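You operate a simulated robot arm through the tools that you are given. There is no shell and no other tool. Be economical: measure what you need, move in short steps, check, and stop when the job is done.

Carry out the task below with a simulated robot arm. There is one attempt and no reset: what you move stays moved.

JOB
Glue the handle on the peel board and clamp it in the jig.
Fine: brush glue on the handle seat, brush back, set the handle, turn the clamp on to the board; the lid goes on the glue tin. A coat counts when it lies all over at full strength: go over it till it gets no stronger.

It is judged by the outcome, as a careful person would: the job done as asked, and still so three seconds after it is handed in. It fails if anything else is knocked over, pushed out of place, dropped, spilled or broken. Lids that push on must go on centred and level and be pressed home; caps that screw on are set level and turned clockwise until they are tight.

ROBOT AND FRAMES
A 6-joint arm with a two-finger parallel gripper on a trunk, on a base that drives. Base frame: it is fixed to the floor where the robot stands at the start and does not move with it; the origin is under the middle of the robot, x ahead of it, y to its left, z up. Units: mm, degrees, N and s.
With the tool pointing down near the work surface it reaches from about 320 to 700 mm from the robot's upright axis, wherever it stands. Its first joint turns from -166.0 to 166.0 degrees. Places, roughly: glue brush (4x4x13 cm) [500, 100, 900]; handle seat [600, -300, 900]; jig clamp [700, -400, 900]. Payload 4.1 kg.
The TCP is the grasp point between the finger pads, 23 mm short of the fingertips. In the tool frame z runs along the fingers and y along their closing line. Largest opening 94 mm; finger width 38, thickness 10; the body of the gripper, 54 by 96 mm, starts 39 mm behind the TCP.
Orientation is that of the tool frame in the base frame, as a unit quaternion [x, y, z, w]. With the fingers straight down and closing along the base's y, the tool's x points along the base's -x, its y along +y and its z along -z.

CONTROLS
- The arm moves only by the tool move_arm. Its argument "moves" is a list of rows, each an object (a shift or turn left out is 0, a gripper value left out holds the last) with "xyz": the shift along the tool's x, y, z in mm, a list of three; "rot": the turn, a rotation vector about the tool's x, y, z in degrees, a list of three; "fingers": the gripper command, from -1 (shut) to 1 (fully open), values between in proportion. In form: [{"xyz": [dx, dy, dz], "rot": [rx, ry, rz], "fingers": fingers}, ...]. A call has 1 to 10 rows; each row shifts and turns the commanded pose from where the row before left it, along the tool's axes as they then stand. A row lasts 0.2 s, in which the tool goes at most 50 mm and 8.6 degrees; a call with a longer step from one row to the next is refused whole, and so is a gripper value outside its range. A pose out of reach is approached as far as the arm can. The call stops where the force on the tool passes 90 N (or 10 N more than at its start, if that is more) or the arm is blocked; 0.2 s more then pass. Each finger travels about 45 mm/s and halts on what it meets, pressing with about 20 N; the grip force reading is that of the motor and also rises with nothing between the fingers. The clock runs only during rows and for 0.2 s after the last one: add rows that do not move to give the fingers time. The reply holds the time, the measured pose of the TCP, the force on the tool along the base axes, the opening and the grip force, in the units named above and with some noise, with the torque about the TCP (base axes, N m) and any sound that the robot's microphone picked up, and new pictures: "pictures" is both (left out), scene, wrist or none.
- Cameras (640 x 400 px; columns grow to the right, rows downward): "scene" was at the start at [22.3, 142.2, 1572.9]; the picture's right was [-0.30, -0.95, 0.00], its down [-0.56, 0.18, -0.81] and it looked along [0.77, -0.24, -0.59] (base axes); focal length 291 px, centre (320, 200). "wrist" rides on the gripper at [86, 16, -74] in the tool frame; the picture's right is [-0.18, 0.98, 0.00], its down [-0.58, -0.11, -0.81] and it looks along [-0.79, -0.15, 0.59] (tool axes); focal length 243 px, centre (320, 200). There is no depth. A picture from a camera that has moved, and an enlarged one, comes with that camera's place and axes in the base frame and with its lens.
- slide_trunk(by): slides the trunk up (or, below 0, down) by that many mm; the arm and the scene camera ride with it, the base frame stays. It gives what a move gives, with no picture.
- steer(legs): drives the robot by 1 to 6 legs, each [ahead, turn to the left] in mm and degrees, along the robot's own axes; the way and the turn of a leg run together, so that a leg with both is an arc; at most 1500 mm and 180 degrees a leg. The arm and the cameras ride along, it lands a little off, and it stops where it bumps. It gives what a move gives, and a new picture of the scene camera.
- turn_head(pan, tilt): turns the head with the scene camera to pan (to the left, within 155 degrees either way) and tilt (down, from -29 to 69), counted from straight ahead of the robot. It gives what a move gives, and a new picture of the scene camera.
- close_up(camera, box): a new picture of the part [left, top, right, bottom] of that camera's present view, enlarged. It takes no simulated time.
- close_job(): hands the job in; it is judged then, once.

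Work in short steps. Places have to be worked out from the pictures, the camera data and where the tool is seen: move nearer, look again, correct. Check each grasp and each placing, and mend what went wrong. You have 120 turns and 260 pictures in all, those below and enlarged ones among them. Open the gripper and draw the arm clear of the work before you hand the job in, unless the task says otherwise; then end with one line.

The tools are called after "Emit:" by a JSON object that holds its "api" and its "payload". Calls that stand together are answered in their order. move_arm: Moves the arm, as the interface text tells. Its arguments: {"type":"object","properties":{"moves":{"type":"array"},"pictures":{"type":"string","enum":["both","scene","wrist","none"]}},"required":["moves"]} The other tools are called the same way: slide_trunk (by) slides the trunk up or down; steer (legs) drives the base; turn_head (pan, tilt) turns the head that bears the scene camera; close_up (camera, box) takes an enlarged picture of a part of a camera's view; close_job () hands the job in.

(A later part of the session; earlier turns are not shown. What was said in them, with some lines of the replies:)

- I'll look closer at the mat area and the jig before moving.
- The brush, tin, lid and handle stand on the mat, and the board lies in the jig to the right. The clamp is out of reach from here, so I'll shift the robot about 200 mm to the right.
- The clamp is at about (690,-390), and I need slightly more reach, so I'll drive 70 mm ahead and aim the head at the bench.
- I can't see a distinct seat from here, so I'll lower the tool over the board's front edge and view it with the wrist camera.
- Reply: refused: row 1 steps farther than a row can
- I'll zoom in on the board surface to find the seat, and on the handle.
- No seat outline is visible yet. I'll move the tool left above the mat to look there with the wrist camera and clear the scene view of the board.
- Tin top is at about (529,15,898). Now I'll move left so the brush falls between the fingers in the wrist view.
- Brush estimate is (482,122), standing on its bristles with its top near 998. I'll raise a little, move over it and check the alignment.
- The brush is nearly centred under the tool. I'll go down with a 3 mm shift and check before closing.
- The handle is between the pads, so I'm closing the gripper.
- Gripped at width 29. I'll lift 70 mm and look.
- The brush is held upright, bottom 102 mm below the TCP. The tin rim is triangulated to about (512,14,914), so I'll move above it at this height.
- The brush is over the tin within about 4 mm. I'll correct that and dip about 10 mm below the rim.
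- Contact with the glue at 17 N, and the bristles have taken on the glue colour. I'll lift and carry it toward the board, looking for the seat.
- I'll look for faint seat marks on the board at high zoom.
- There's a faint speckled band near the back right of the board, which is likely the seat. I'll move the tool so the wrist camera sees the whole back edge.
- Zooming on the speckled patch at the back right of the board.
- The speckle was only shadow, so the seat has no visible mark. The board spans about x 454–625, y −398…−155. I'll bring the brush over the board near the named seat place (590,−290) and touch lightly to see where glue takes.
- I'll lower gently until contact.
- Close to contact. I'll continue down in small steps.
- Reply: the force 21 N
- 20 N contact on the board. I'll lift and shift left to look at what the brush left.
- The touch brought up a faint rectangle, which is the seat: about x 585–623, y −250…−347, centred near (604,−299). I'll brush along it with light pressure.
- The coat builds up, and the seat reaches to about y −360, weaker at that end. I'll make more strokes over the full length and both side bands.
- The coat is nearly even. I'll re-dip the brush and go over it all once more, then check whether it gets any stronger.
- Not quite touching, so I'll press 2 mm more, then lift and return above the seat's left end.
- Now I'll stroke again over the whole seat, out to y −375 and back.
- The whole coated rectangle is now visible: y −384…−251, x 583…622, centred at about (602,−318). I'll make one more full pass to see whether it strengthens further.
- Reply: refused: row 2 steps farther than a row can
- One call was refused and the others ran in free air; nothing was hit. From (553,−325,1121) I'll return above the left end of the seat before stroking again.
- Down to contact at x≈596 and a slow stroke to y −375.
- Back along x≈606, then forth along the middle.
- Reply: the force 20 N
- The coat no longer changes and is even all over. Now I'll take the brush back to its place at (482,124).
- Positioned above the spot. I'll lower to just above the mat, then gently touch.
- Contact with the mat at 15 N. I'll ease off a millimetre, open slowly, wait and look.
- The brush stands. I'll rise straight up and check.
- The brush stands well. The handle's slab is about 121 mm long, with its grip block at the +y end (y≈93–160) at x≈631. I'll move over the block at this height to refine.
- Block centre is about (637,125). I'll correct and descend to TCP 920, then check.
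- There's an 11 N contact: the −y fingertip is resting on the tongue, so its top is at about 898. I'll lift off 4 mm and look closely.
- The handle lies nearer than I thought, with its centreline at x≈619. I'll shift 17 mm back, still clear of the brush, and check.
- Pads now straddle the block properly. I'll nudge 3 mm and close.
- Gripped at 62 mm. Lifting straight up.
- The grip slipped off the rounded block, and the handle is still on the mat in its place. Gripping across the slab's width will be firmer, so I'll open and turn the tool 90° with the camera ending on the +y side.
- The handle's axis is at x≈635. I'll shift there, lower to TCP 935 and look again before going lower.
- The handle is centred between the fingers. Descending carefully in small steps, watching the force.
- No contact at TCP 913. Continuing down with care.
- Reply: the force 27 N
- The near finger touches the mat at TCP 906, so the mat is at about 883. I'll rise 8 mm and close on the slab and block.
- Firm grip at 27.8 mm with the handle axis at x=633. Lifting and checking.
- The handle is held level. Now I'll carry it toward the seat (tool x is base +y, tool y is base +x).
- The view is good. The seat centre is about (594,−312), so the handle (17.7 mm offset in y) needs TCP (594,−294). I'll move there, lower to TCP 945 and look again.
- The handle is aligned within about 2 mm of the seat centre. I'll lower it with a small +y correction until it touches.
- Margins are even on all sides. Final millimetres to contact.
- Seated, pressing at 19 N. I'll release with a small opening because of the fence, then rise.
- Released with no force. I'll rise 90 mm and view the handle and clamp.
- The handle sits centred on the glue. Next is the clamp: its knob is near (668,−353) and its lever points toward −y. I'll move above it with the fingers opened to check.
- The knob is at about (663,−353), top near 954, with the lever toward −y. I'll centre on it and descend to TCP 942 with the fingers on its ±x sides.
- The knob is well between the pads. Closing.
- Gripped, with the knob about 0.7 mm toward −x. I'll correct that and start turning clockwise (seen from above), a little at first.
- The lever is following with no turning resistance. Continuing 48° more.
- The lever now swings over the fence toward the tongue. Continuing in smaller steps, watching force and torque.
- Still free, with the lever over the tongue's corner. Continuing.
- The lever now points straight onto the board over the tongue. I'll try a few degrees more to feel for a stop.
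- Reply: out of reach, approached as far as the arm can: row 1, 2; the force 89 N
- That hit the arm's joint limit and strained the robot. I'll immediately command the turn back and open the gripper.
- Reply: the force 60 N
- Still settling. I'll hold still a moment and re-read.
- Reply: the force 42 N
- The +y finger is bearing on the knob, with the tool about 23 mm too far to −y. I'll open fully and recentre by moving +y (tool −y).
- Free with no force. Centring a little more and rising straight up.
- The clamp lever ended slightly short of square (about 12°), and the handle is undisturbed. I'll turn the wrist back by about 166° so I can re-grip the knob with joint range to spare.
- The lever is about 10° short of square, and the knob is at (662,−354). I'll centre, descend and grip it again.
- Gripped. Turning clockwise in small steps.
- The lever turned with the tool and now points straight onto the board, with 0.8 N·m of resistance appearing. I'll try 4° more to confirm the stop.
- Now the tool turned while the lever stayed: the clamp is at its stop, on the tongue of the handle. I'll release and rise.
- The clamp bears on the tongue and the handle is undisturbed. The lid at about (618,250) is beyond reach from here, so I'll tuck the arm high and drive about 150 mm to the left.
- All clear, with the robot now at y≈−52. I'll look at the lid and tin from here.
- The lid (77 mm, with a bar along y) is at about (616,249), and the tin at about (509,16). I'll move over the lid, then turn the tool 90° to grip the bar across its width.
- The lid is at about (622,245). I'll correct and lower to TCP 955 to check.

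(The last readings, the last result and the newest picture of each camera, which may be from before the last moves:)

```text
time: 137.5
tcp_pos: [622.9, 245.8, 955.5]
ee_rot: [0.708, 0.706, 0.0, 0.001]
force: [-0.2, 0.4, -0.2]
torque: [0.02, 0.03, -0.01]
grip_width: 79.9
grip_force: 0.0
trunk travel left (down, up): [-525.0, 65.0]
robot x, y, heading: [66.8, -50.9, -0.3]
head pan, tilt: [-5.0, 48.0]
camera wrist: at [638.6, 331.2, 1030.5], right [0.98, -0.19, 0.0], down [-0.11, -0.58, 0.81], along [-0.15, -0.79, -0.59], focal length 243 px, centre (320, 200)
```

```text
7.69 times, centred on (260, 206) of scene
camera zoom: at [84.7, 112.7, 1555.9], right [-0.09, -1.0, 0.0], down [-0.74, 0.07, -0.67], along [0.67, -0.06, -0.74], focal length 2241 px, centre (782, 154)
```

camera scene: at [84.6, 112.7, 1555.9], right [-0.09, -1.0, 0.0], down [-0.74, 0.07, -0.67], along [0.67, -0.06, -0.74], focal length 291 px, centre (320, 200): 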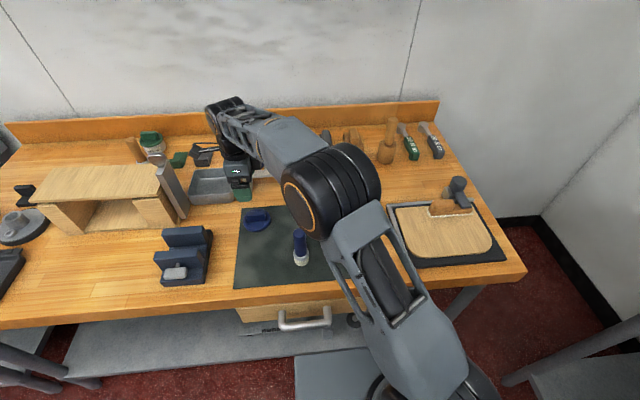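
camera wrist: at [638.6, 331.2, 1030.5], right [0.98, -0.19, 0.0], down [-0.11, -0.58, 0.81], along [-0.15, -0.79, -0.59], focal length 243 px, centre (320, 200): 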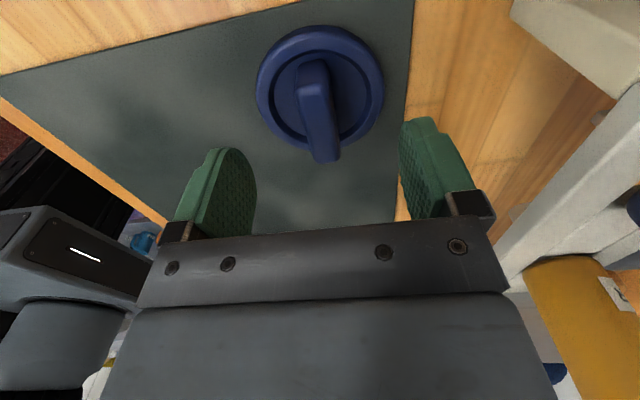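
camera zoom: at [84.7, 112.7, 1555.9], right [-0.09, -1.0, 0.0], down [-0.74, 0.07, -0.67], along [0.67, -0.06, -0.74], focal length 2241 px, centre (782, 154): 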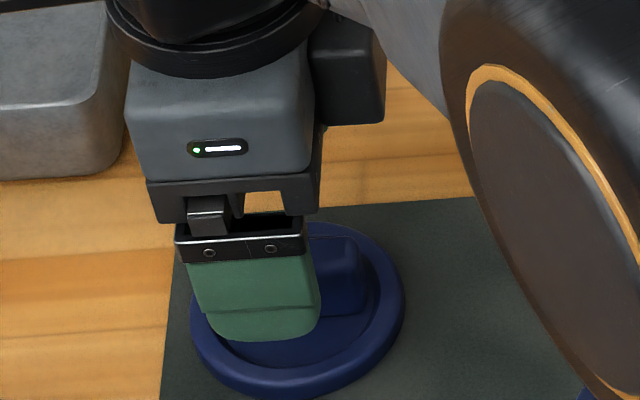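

The lid bar is centred between the fingers. I'll descend slowly to TCP 922 with a force check.

Emit:
{"api": "move_arm", "payload": {"moves": [{"xyz": [0, 0, 15]}, {"xyz": [0, 0, 10]}, {"xyz": [0, 0, 5]}, {"xyz": [0, 0, 4]}, {}], "pictures": "wrist"}}

Emit:
{"api": "close_up", "payload": {"camera": "scene", "box": [220, 180, 300, 232]}}

```text
time: 138.7
tcp_pos: [623.3, 245.9, 921.8]
ee_rot: [0.708, 0.706, 0.0, 0.0]
force: [0.5, -0.6, -0.5]
torque: [0.02, -0.03, 0.01]
grip_width: 80.0
grip_force: 0.1
trunk travel left (down, up): [-525.0, 65.0]
robot x, y, heading: [65.6, -47.6, -0.3]
head pan, tilt: [-5.0, 48.0]
camera wrist: at [638.8, 330.7, 995.8], right [0.98, -0.19, 0.0], down [-0.11, -0.58, 0.81], along [-0.15, -0.79, -0.59], focal length 243 px, centre (320, 200)
```

wrist: 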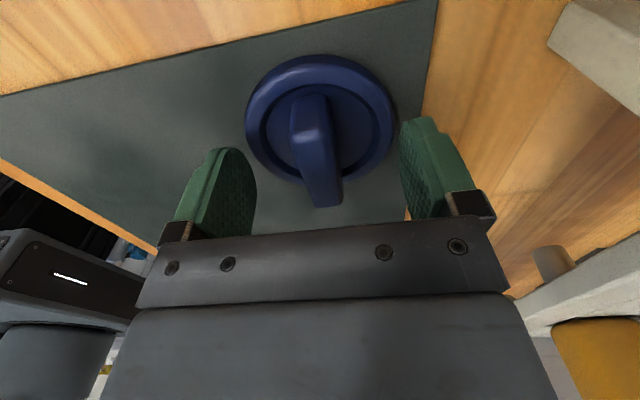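

```text
7.69 times, centred on (260, 206) of scene
camera zoom: at [84.6, 112.7, 1555.9], right [-0.09, -1.0, 0.0], down [-0.74, 0.07, -0.67], along [0.67, -0.06, -0.74], focal length 2241 px, centre (782, 154)
```

zoom: 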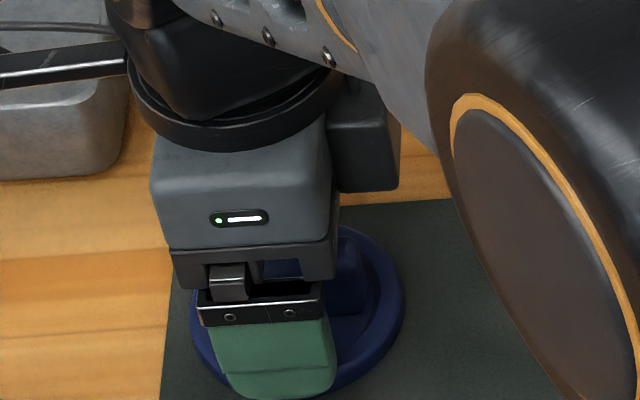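

The bar is centred (y 220–273). I'll lower 4 mm more and close.

Emit:
{"api": "move_arm", "payload": {"moves": [{"xyz": [0.5, 0, 2]}, {"xyz": [0, 0, 2]}, {"fingers": 0.2}, {"fingers": -0.2}, {"fingers": -0.5}, {"fingers": -1}, {}, {}, {}], "pictures": "wrist"}}

```text
time: 140.7
tcp_pos: [622.7, 245.6, 917.8]
ee_rot: [0.708, 0.706, 0.0, 0.0]
force: [-0.5, 0.3, 0.5]
torque: [0.0, 0.03, 0.01]
grip_width: 16.9
grip_force: 20.4
trunk travel left (down, up): [-525.0, 65.0]
robot x, y, heading: [67.4, -50.8, -0.2]
head pan, tilt: [-5.0, 48.0]
camera wrist: at [638.9, 331.4, 991.8], right [0.98, -0.19, 0.0], down [-0.11, -0.58, 0.81], along [-0.15, -0.79, -0.59], focal length 243 px, centre (320, 200)
```

wrist: 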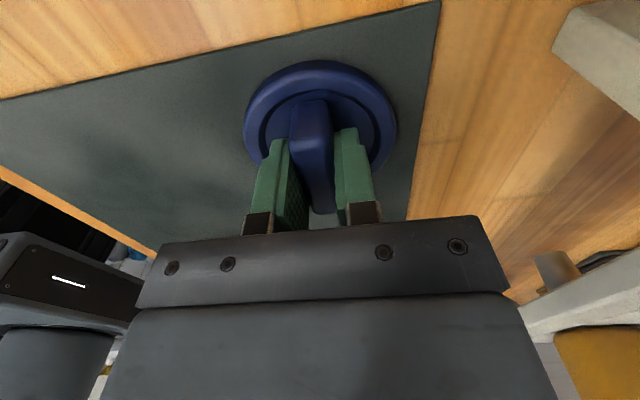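

Gripped at 17 mm. Lifting and checking.

Emit:
{"api": "move_arm", "payload": {"moves": [{"xyz": [0, 0, -10]}, {"xyz": [0, 0, -35]}, {"xyz": [0, 0, -40]}, {}], "pictures": "both"}}

Emit:
{"api": "close_up", "payload": {"camera": "wrist", "box": [200, 30, 440, 180]}}

Emit:
{"api": "close_up", "payload": {"camera": "scene", "box": [220, 160, 300, 212]}}

```text
time: 141.7
tcp_pos: [623.1, 245.4, 1002.6]
ee_rot: [0.708, 0.706, 0.001, 0.0]
force: [-1.3, -0.2, 0.0]
torque: [0.01, 0.02, 0.0]
grip_width: 17.1
grip_force: 20.2
trunk travel left (down, up): [-525.0, 65.0]
robot x, y, heading: [67.5, -48.3, -0.4]
head pan, tilt: [-5.0, 48.0]
camera scene: at [84.6, 112.7, 1555.9], right [-0.09, -1.0, 0.0], down [-0.74, 0.07, -0.67], along [0.67, -0.06, -0.74], focal length 291 px, centre (320, 200)
camera wrist: at [639.4, 332.1, 1076.7], right [0.98, -0.19, 0.0], down [-0.11, -0.58, 0.81], along [-0.15, -0.79, -0.59], focal length 243 px, centre (320, 200)
```

scene: 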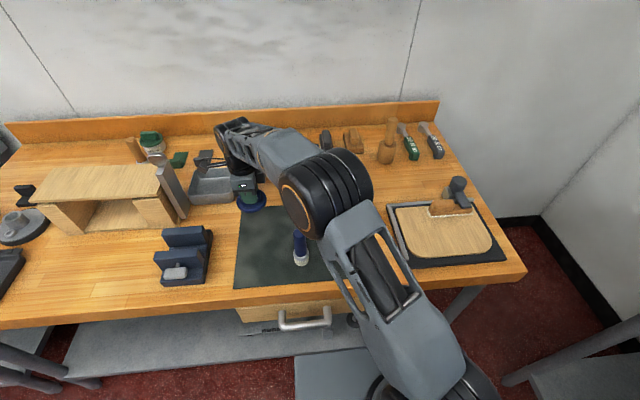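
wrist: 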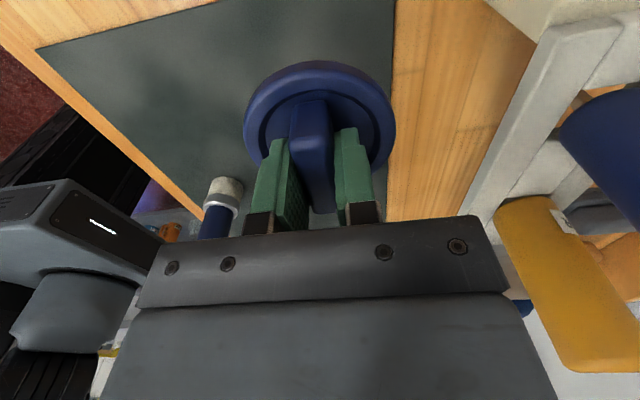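

```text
2.67 times, centred on (320, 105) of wrist
camera zoom: at [639.4, 332.1, 1076.7], right [0.98, -0.19, 0.0], down [-0.11, -0.58, 0.81], along [-0.15, -0.79, -0.59], focal length 647 px, centre (320, 453)
```

zoom: 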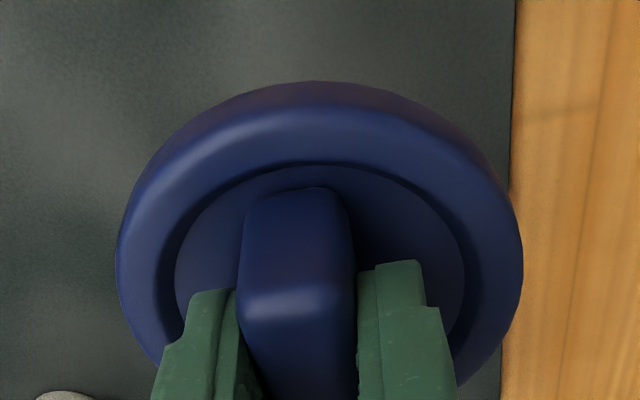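

```text
7.69 times, centred on (260, 186) of scene
camera zoom: at [84.6, 112.7, 1555.9], right [-0.09, -1.0, 0.0], down [-0.74, 0.07, -0.67], along [0.67, -0.06, -0.74], focal length 2241 px, centre (782, 308)
```

zoom: 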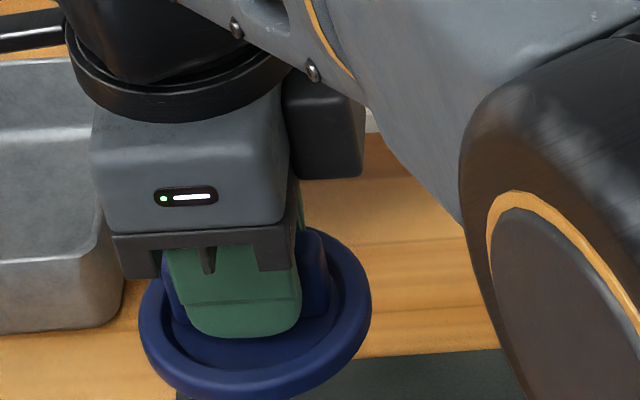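

The lid is held level. From the dip pictures, the tin's centre is about (513,15). I'll go along y first, keeping away from the brush, then toward the tin, staying above it.

Emit:
{"api": "move_arm", "payload": {"moves": [{"xyz": [-46, 0, 0]}, {"xyz": [-46, 0, 0]}, {"xyz": [-46, 0, 0]}, {"xyz": [-46, 0, 0]}, {"xyz": [-45, 0, 0]}, {"xyz": [0, -37, 0]}, {"xyz": [0, -37, 0]}, {"xyz": [0, -36, 0]}, {}], "pictures": "both"}}

Emit:
{"api": "close_up", "payload": {"camera": "scene", "box": [300, 200, 400, 265]}}

Emit:
{"api": "close_up", "payload": {"camera": "wrist", "box": [200, 0, 440, 150]}}

```text
time: 143.7
tcp_pos: [510.9, 16.7, 1002.4]
ee_rot: [0.708, 0.706, 0.0, 0.0]
force: [0.0, -0.4, 0.4]
torque: [0.01, -0.01, -0.02]
grip_width: 16.8
grip_force: 20.1
trunk travel left (down, up): [-525.0, 65.0]
robot x, y, heading: [62.4, -48.1, -0.0]
head pan, tilt: [-5.0, 48.0]
camera scene: at [84.4, 112.7, 1555.9], right [-0.09, -1.0, 0.0], down [-0.74, 0.07, -0.67], along [0.67, -0.06, -0.74], focal length 291 px, centre (320, 200)
camera wrist: at [527.3, 103.2, 1076.6], right [0.98, -0.19, 0.0], down [-0.11, -0.58, 0.81], along [-0.15, -0.79, -0.59], focal length 243 px, centre (320, 200)
```

scene: 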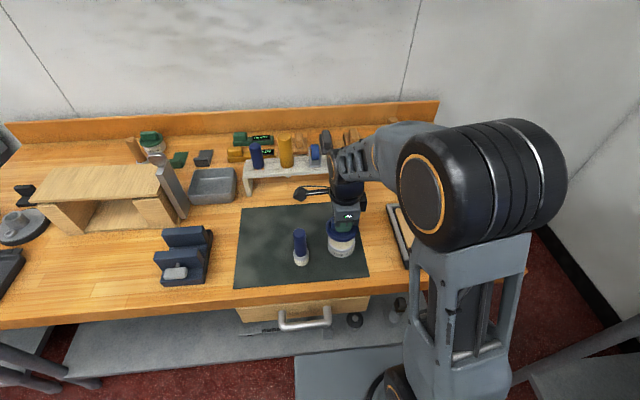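
wrist: 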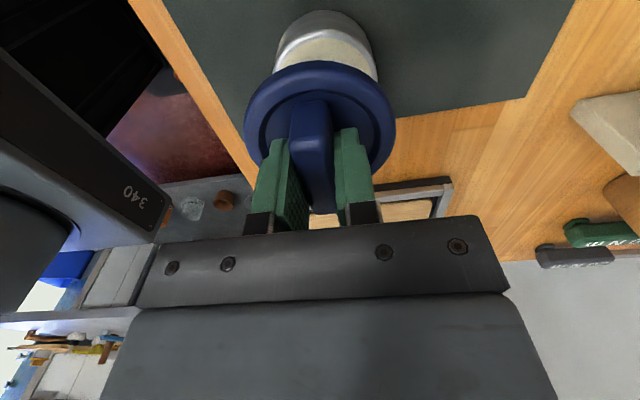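

```text
6.15 times, centred on (350, 232) of scene
camera zoom: at [84.4, 112.7, 1555.9], right [-0.09, -1.0, 0.0], down [-0.74, 0.07, -0.67], along [0.67, -0.06, -0.74], focal length 1792 px, centre (135, 0)
```

zoom: 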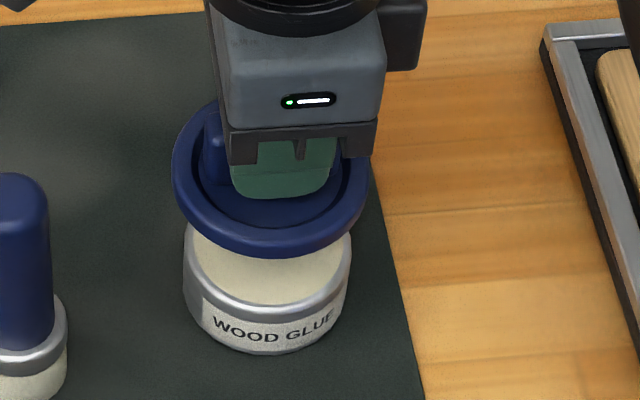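

```text
2.67 times, centred on (320, 75) of wrist
camera zoom: at [527.3, 103.2, 1076.6], right [0.98, -0.19, 0.0], down [-0.11, -0.58, 0.81], along [-0.15, -0.79, -0.59], focal length 647 px, centre (320, 533)
```

zoom: 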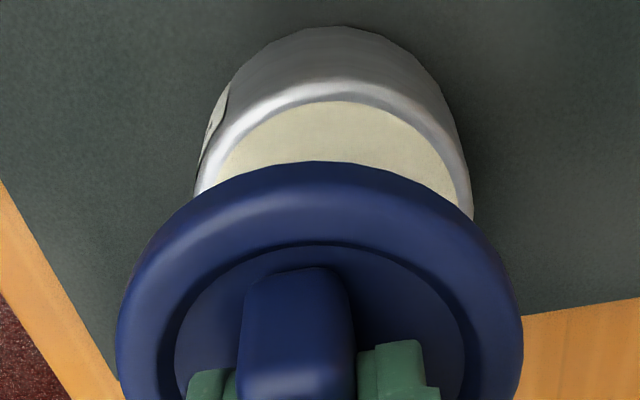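

The lid needs about +4 mm in x and −2 mm in y. I'll correct and lower to about 8 mm above the rim, then re-check.

Emit:
{"api": "move_arm", "payload": {"moves": [{"xyz": [-2.3, 4.3, 15]}, {"xyz": [0, 0, 20]}, {}], "pictures": "wrist"}}

Emit:
{"api": "close_up", "payload": {"camera": "scene", "box": [300, 200, 400, 265]}}

Emit:
{"api": "close_up", "payload": {"camera": "wrist", "box": [220, 20, 420, 145]}}

```text
time: 144.5
tcp_pos: [515.7, 14.1, 967.7]
ee_rot: [0.708, 0.706, 0.0, 0.0]
force: [0.1, -0.4, 0.2]
torque: [0.01, -0.02, 0.03]
grip_width: 17.1
grip_force: 19.6
trunk travel left (down, up): [-525.0, 65.0]
robot x, y, heading: [67.5, -53.8, -0.1]
head pan, tilt: [-5.0, 48.0]
camera wrist: at [532.2, 101.0, 1041.6], right [0.98, -0.19, 0.0], down [-0.11, -0.58, 0.81], along [-0.15, -0.79, -0.59], focal length 243 px, centre (320, 200)
```

wrist: 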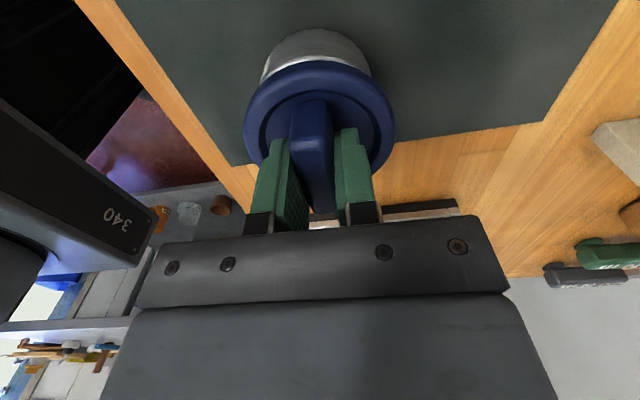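

```text
6.15 times, centred on (350, 232) of scene
camera zoom: at [84.6, 112.6, 1555.9], right [-0.09, -1.0, 0.0], down [-0.74, 0.07, -0.67], along [0.67, -0.06, -0.74], focal length 1792 px, centre (135, 0)
```

zoom: 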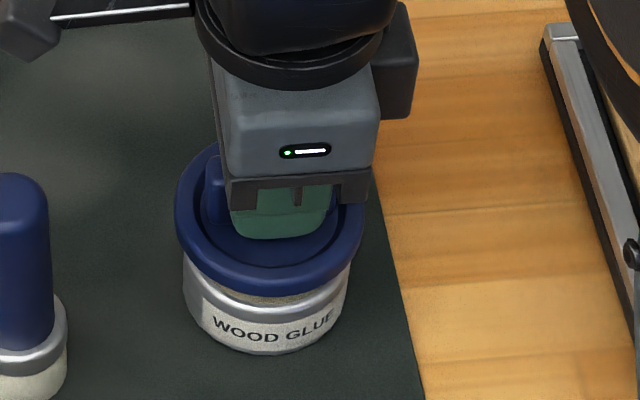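

```text
3.20 times, centred on (320, 82) of wrist
camera zoom: at [532.2, 101.0, 1041.6], right [0.98, -0.19, 0.0], down [-0.11, -0.58, 0.81], along [-0.15, -0.79, -0.59], focal length 776 px, centre (320, 576)
```

zoom: 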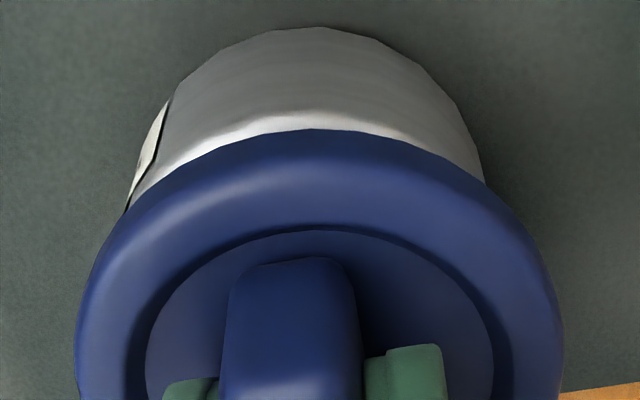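

Aligned to within about 1 mm. I'll nudge −1.2 mm in x and lower until the lid meets the rim.

Emit:
{"api": "move_arm", "payload": {"moves": [{"xyz": [-0.3, -1.2, 3]}, {"xyz": [0, 0, 3]}, {"xyz": [0, 0, 2]}, {}], "pictures": "none"}}

Emit:
{"api": "close_up", "payload": {"camera": "scene", "box": [300, 200, 400, 265]}}

Emit:
{"api": "close_up", "payload": {"camera": "wrist", "box": [220, 20, 420, 145]}}

```text
time: 145.5
tcp_pos: [514.8, 15.1, 959.5]
ee_rot: [0.709, 0.705, -0.001, 0.001]
force: [-0.8, 0.3, -0.2]
torque: [0.0, 0.03, 0.03]
grip_width: 17.2
grip_force: 19.8
trunk travel left (down, up): [-525.0, 65.0]
robot x, y, heading: [64.3, -48.3, -0.1]
head pan, tilt: [-5.0, 48.0]
```

```text
6.15 times, centred on (350, 232) of scene
camera zoom: at [84.6, 112.6, 1555.9], right [-0.09, -1.0, 0.0], down [-0.74, 0.07, -0.67], along [0.67, -0.06, -0.74], focal length 1792 px, centre (135, 0)
```

zoom: 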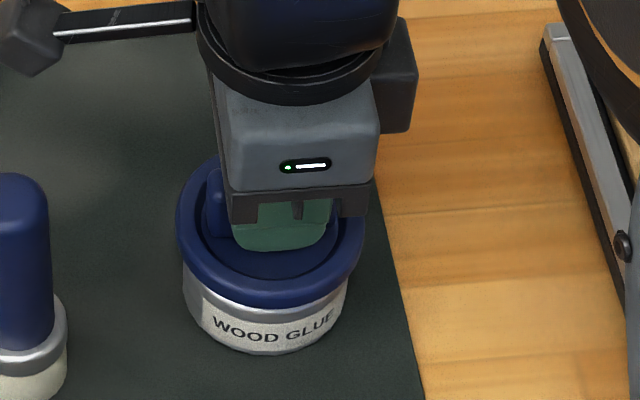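

```text
3.20 times, centred on (320, 82) of wrist
camera zoom: at [531.5, 100.4, 1033.8], right [0.98, -0.19, 0.0], down [-0.11, -0.58, 0.81], along [-0.15, -0.79, -0.59], focal length 776 px, centre (320, 576)
```

zoom: 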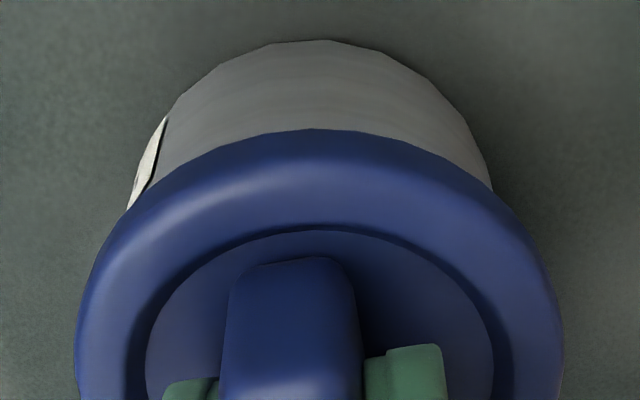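

Well centred. Continuing down to contact.

Emit:
{"api": "move_arm", "payload": {"moves": [{"xyz": [0, 0, 1.5]}, {"xyz": [0, 0, 1.5]}, {"xyz": [0, 0, 1]}, {}], "pictures": "none"}}

```text
time: 146.5
tcp_pos: [515.2, 14.5, 955.1]
ee_rot: [0.708, 0.706, 0.0, 0.0]
force: [-0.6, 0.0, 0.1]
torque: [-0.04, -0.03, 0.01]
grip_width: 17.3
grip_force: 20.5
trunk travel left (down, up): [-525.0, 65.0]
robot x, y, heading: [69.9, -49.2, -0.3]
head pan, tilt: [-5.0, 48.0]
```

Emit:
{"api": "move_arm", "payload": {"moves": [{"xyz": [0, 0, 1]}, {"xyz": [0, 0, 1]}, {"xyz": [0, 0, 1]}, {}], "pictures": "none"}}

Emit:
{"api": "close_up", "payload": {"camera": "scene", "box": [315, 215, 385, 260]}}

```text
time: 147.5
tcp_pos: [514.5, 13.6, 954.4]
ee_rot: [0.708, 0.706, 0.001, 0.0]
force: [-5.1, 1.7, 13.5]
torque: [0.04, 0.13, 0.0]
grip_width: 17.2
grip_force: 19.7
trunk travel left (down, up): [-525.0, 65.0]
robot x, y, heading: [67.8, -49.1, -0.0]
head pan, tilt: [-5.0, 48.0]
heard: snap
```

```text
8.89 times, centred on (350, 238) of scene
camera zoom: at [82.8, 112.7, 1556.1], right [-0.09, -1.0, 0.0], down [-0.74, 0.07, -0.67], along [0.67, -0.06, -0.74], focal length 2589 px, centre (53, -133)
```

zoom: 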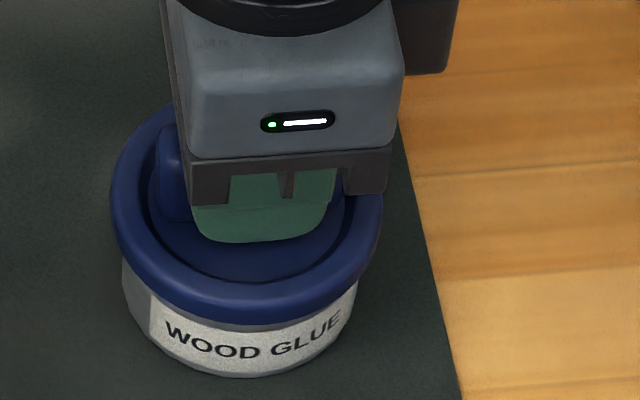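

A "snap" was heard as it seated. I'll press a little more to make sure it's home.

Emit:
{"api": "move_arm", "payload": {"moves": [{"xyz": [0, 0, 1]}, {"xyz": [0, 0, 1]}, {"xyz": [0, 0, 1]}, {}], "pictures": "none"}}

```text
time: 148.5
tcp_pos: [514.6, 14.6, 952.0]
ee_rot: [0.708, 0.706, 0.002, 0.002]
force: [-3.5, 2.3, 45.6]
torque: [0.05, 0.19, 0.02]
grip_width: 17.6
grip_force: 20.2
trunk travel left (down, up): [-525.0, 65.0]
robot x, y, heading: [63.8, -51.6, 0.2]
head pan, tilt: [-5.0, 48.0]
```

Firm at 46 N. I'll ease off, open and rise, then inspect.

Emit:
{"api": "move_arm", "payload": {"moves": [{"xyz": [0, 0, -3]}, {"fingers": -0.5}, {"fingers": -0.2}, {"fingers": 0}, {}, {"xyz": [0, 0, -20]}, {"xyz": [0, 0, -40]}, {"xyz": [0, 0, -45]}, {}], "pictures": "none"}}

Emit:
{"api": "close_up", "payload": {"camera": "scene", "box": [315, 215, 385, 260]}}

Emit:
{"api": "close_up", "payload": {"camera": "wrist", "box": [200, 0, 440, 150]}}

```text
time: 150.5
tcp_pos: [515.2, 14.3, 1058.9]
ee_rot: [0.708, 0.706, -0.001, -0.001]
force: [-0.2, -0.2, -0.5]
torque: [0.01, 0.0, 0.03]
grip_width: 47.1
grip_force: 0.0
trunk travel left (down, up): [-525.0, 65.0]
robot x, y, heading: [69.1, -49.0, -0.2]
head pan, tilt: [-5.0, 48.0]
```

```text
8.89 times, centred on (350, 238) of scene
camera zoom: at [84.4, 112.6, 1555.9], right [-0.09, -1.0, 0.0], down [-0.74, 0.07, -0.67], along [0.67, -0.06, -0.74], focal length 2589 px, centre (53, -133)
```

zoom: 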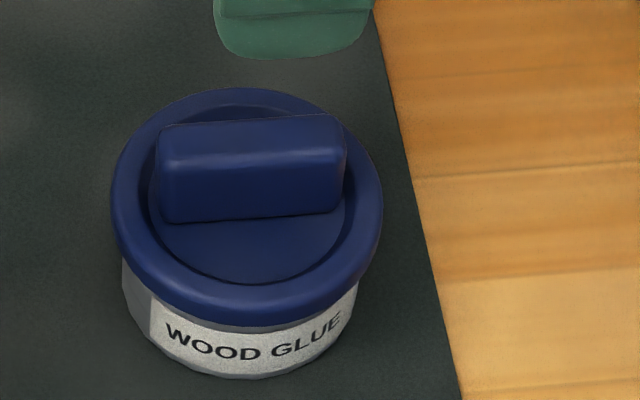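

```text
2.67 times, centred on (320, 75) of wrist
camera zoom: at [531.3, 100.7, 1132.4], right [0.98, -0.19, 0.0], down [-0.11, -0.58, 0.81], along [-0.15, -0.79, -0.59], focal length 647 px, centre (320, 533)
```

zoom: 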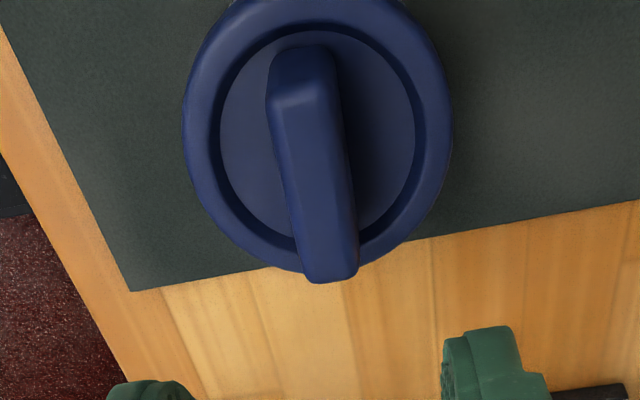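

The lid is on, centred and level. I'll draw the arm up and back, then check the whole bench.

Emit:
{"api": "move_arm", "payload": {"moves": [{"xyz": [0, 0, -45], "fingers": 1}, {"xyz": [0, 0, -45]}, {"xyz": [-35, -25, -20]}, {"xyz": [-35, -25, -20]}, {"xyz": [-35, -25, -20]}, {"xyz": [-35, -25, 0]}, {"xyz": [-30, 0, 0]}, {}], "pictures": "scene"}}

Emit:
{"api": "close_up", "payload": {"camera": "scene", "box": [230, 180, 390, 280]}}

Emit:
{"api": "close_up", "payload": {"camera": "scene", "box": [380, 160, 500, 235]}}

```text
time: 152.3
tcp_pos: [414.4, -156.7, 1208.2]
ee_rot: [0.707, 0.707, 0.0, 0.0]
force: [0.5, -0.4, -0.1]
torque: [0.03, 0.02, -0.03]
grip_width: 94.0
grip_force: 0.0
trunk travel left (down, up): [-525.0, 65.0]
robot x, y, heading: [65.4, -51.7, 0.0]
head pan, tilt: [-5.0, 48.0]
camera scene: at [84.7, 112.5, 1555.9], right [-0.09, -1.0, 0.0], down [-0.74, 0.07, -0.67], along [0.67, -0.06, -0.74], focal length 291 px, centre (320, 200)
```

scene: 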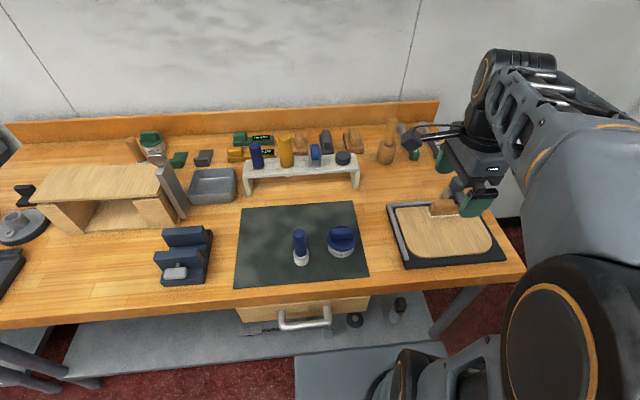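

```text
4.00 times, centred on (310, 230) of scene
camera zoom: at [84.7, 112.5, 1555.9], right [-0.09, -1.0, 0.0], down [-0.74, 0.07, -0.67], along [0.67, -0.06, -0.74], focal length 1165 px, centre (360, 80)
```

zoom: 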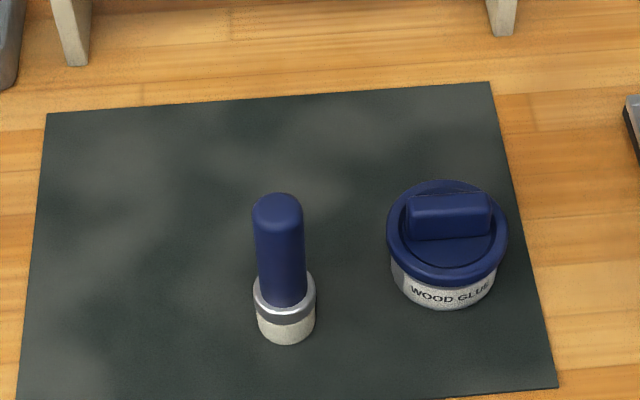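

```text
5.33 times, centred on (440, 198) of scene
camera zoom: at [84.7, 112.5, 1555.9], right [-0.09, -1.0, 0.0], down [-0.74, 0.07, -0.67], along [0.67, -0.06, -0.74], focal length 1554 px, centre (-320, 213)
```

zoom: 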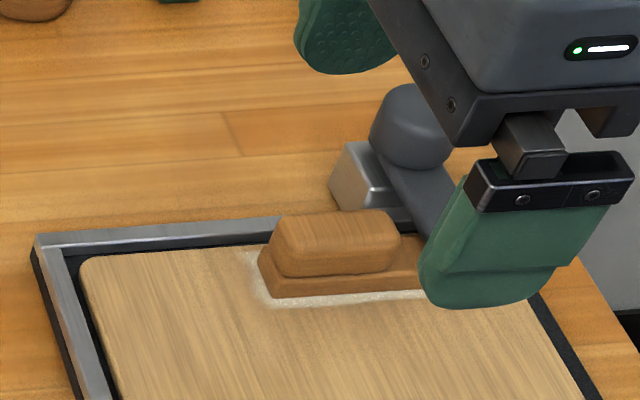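

Brush back in its place, lid on the tin, handle glued down and clamped, arm clear with the gripper open. Handing in.

Emit:
{"api": "close_job", "payload": {}}

```text
The job is handed in.
```

The handle is glued on the board's seat and the clamp is turned onto it up to its stop. The brush is back on the mat and the lid is snapped onto the glue tin; the job is handed in.
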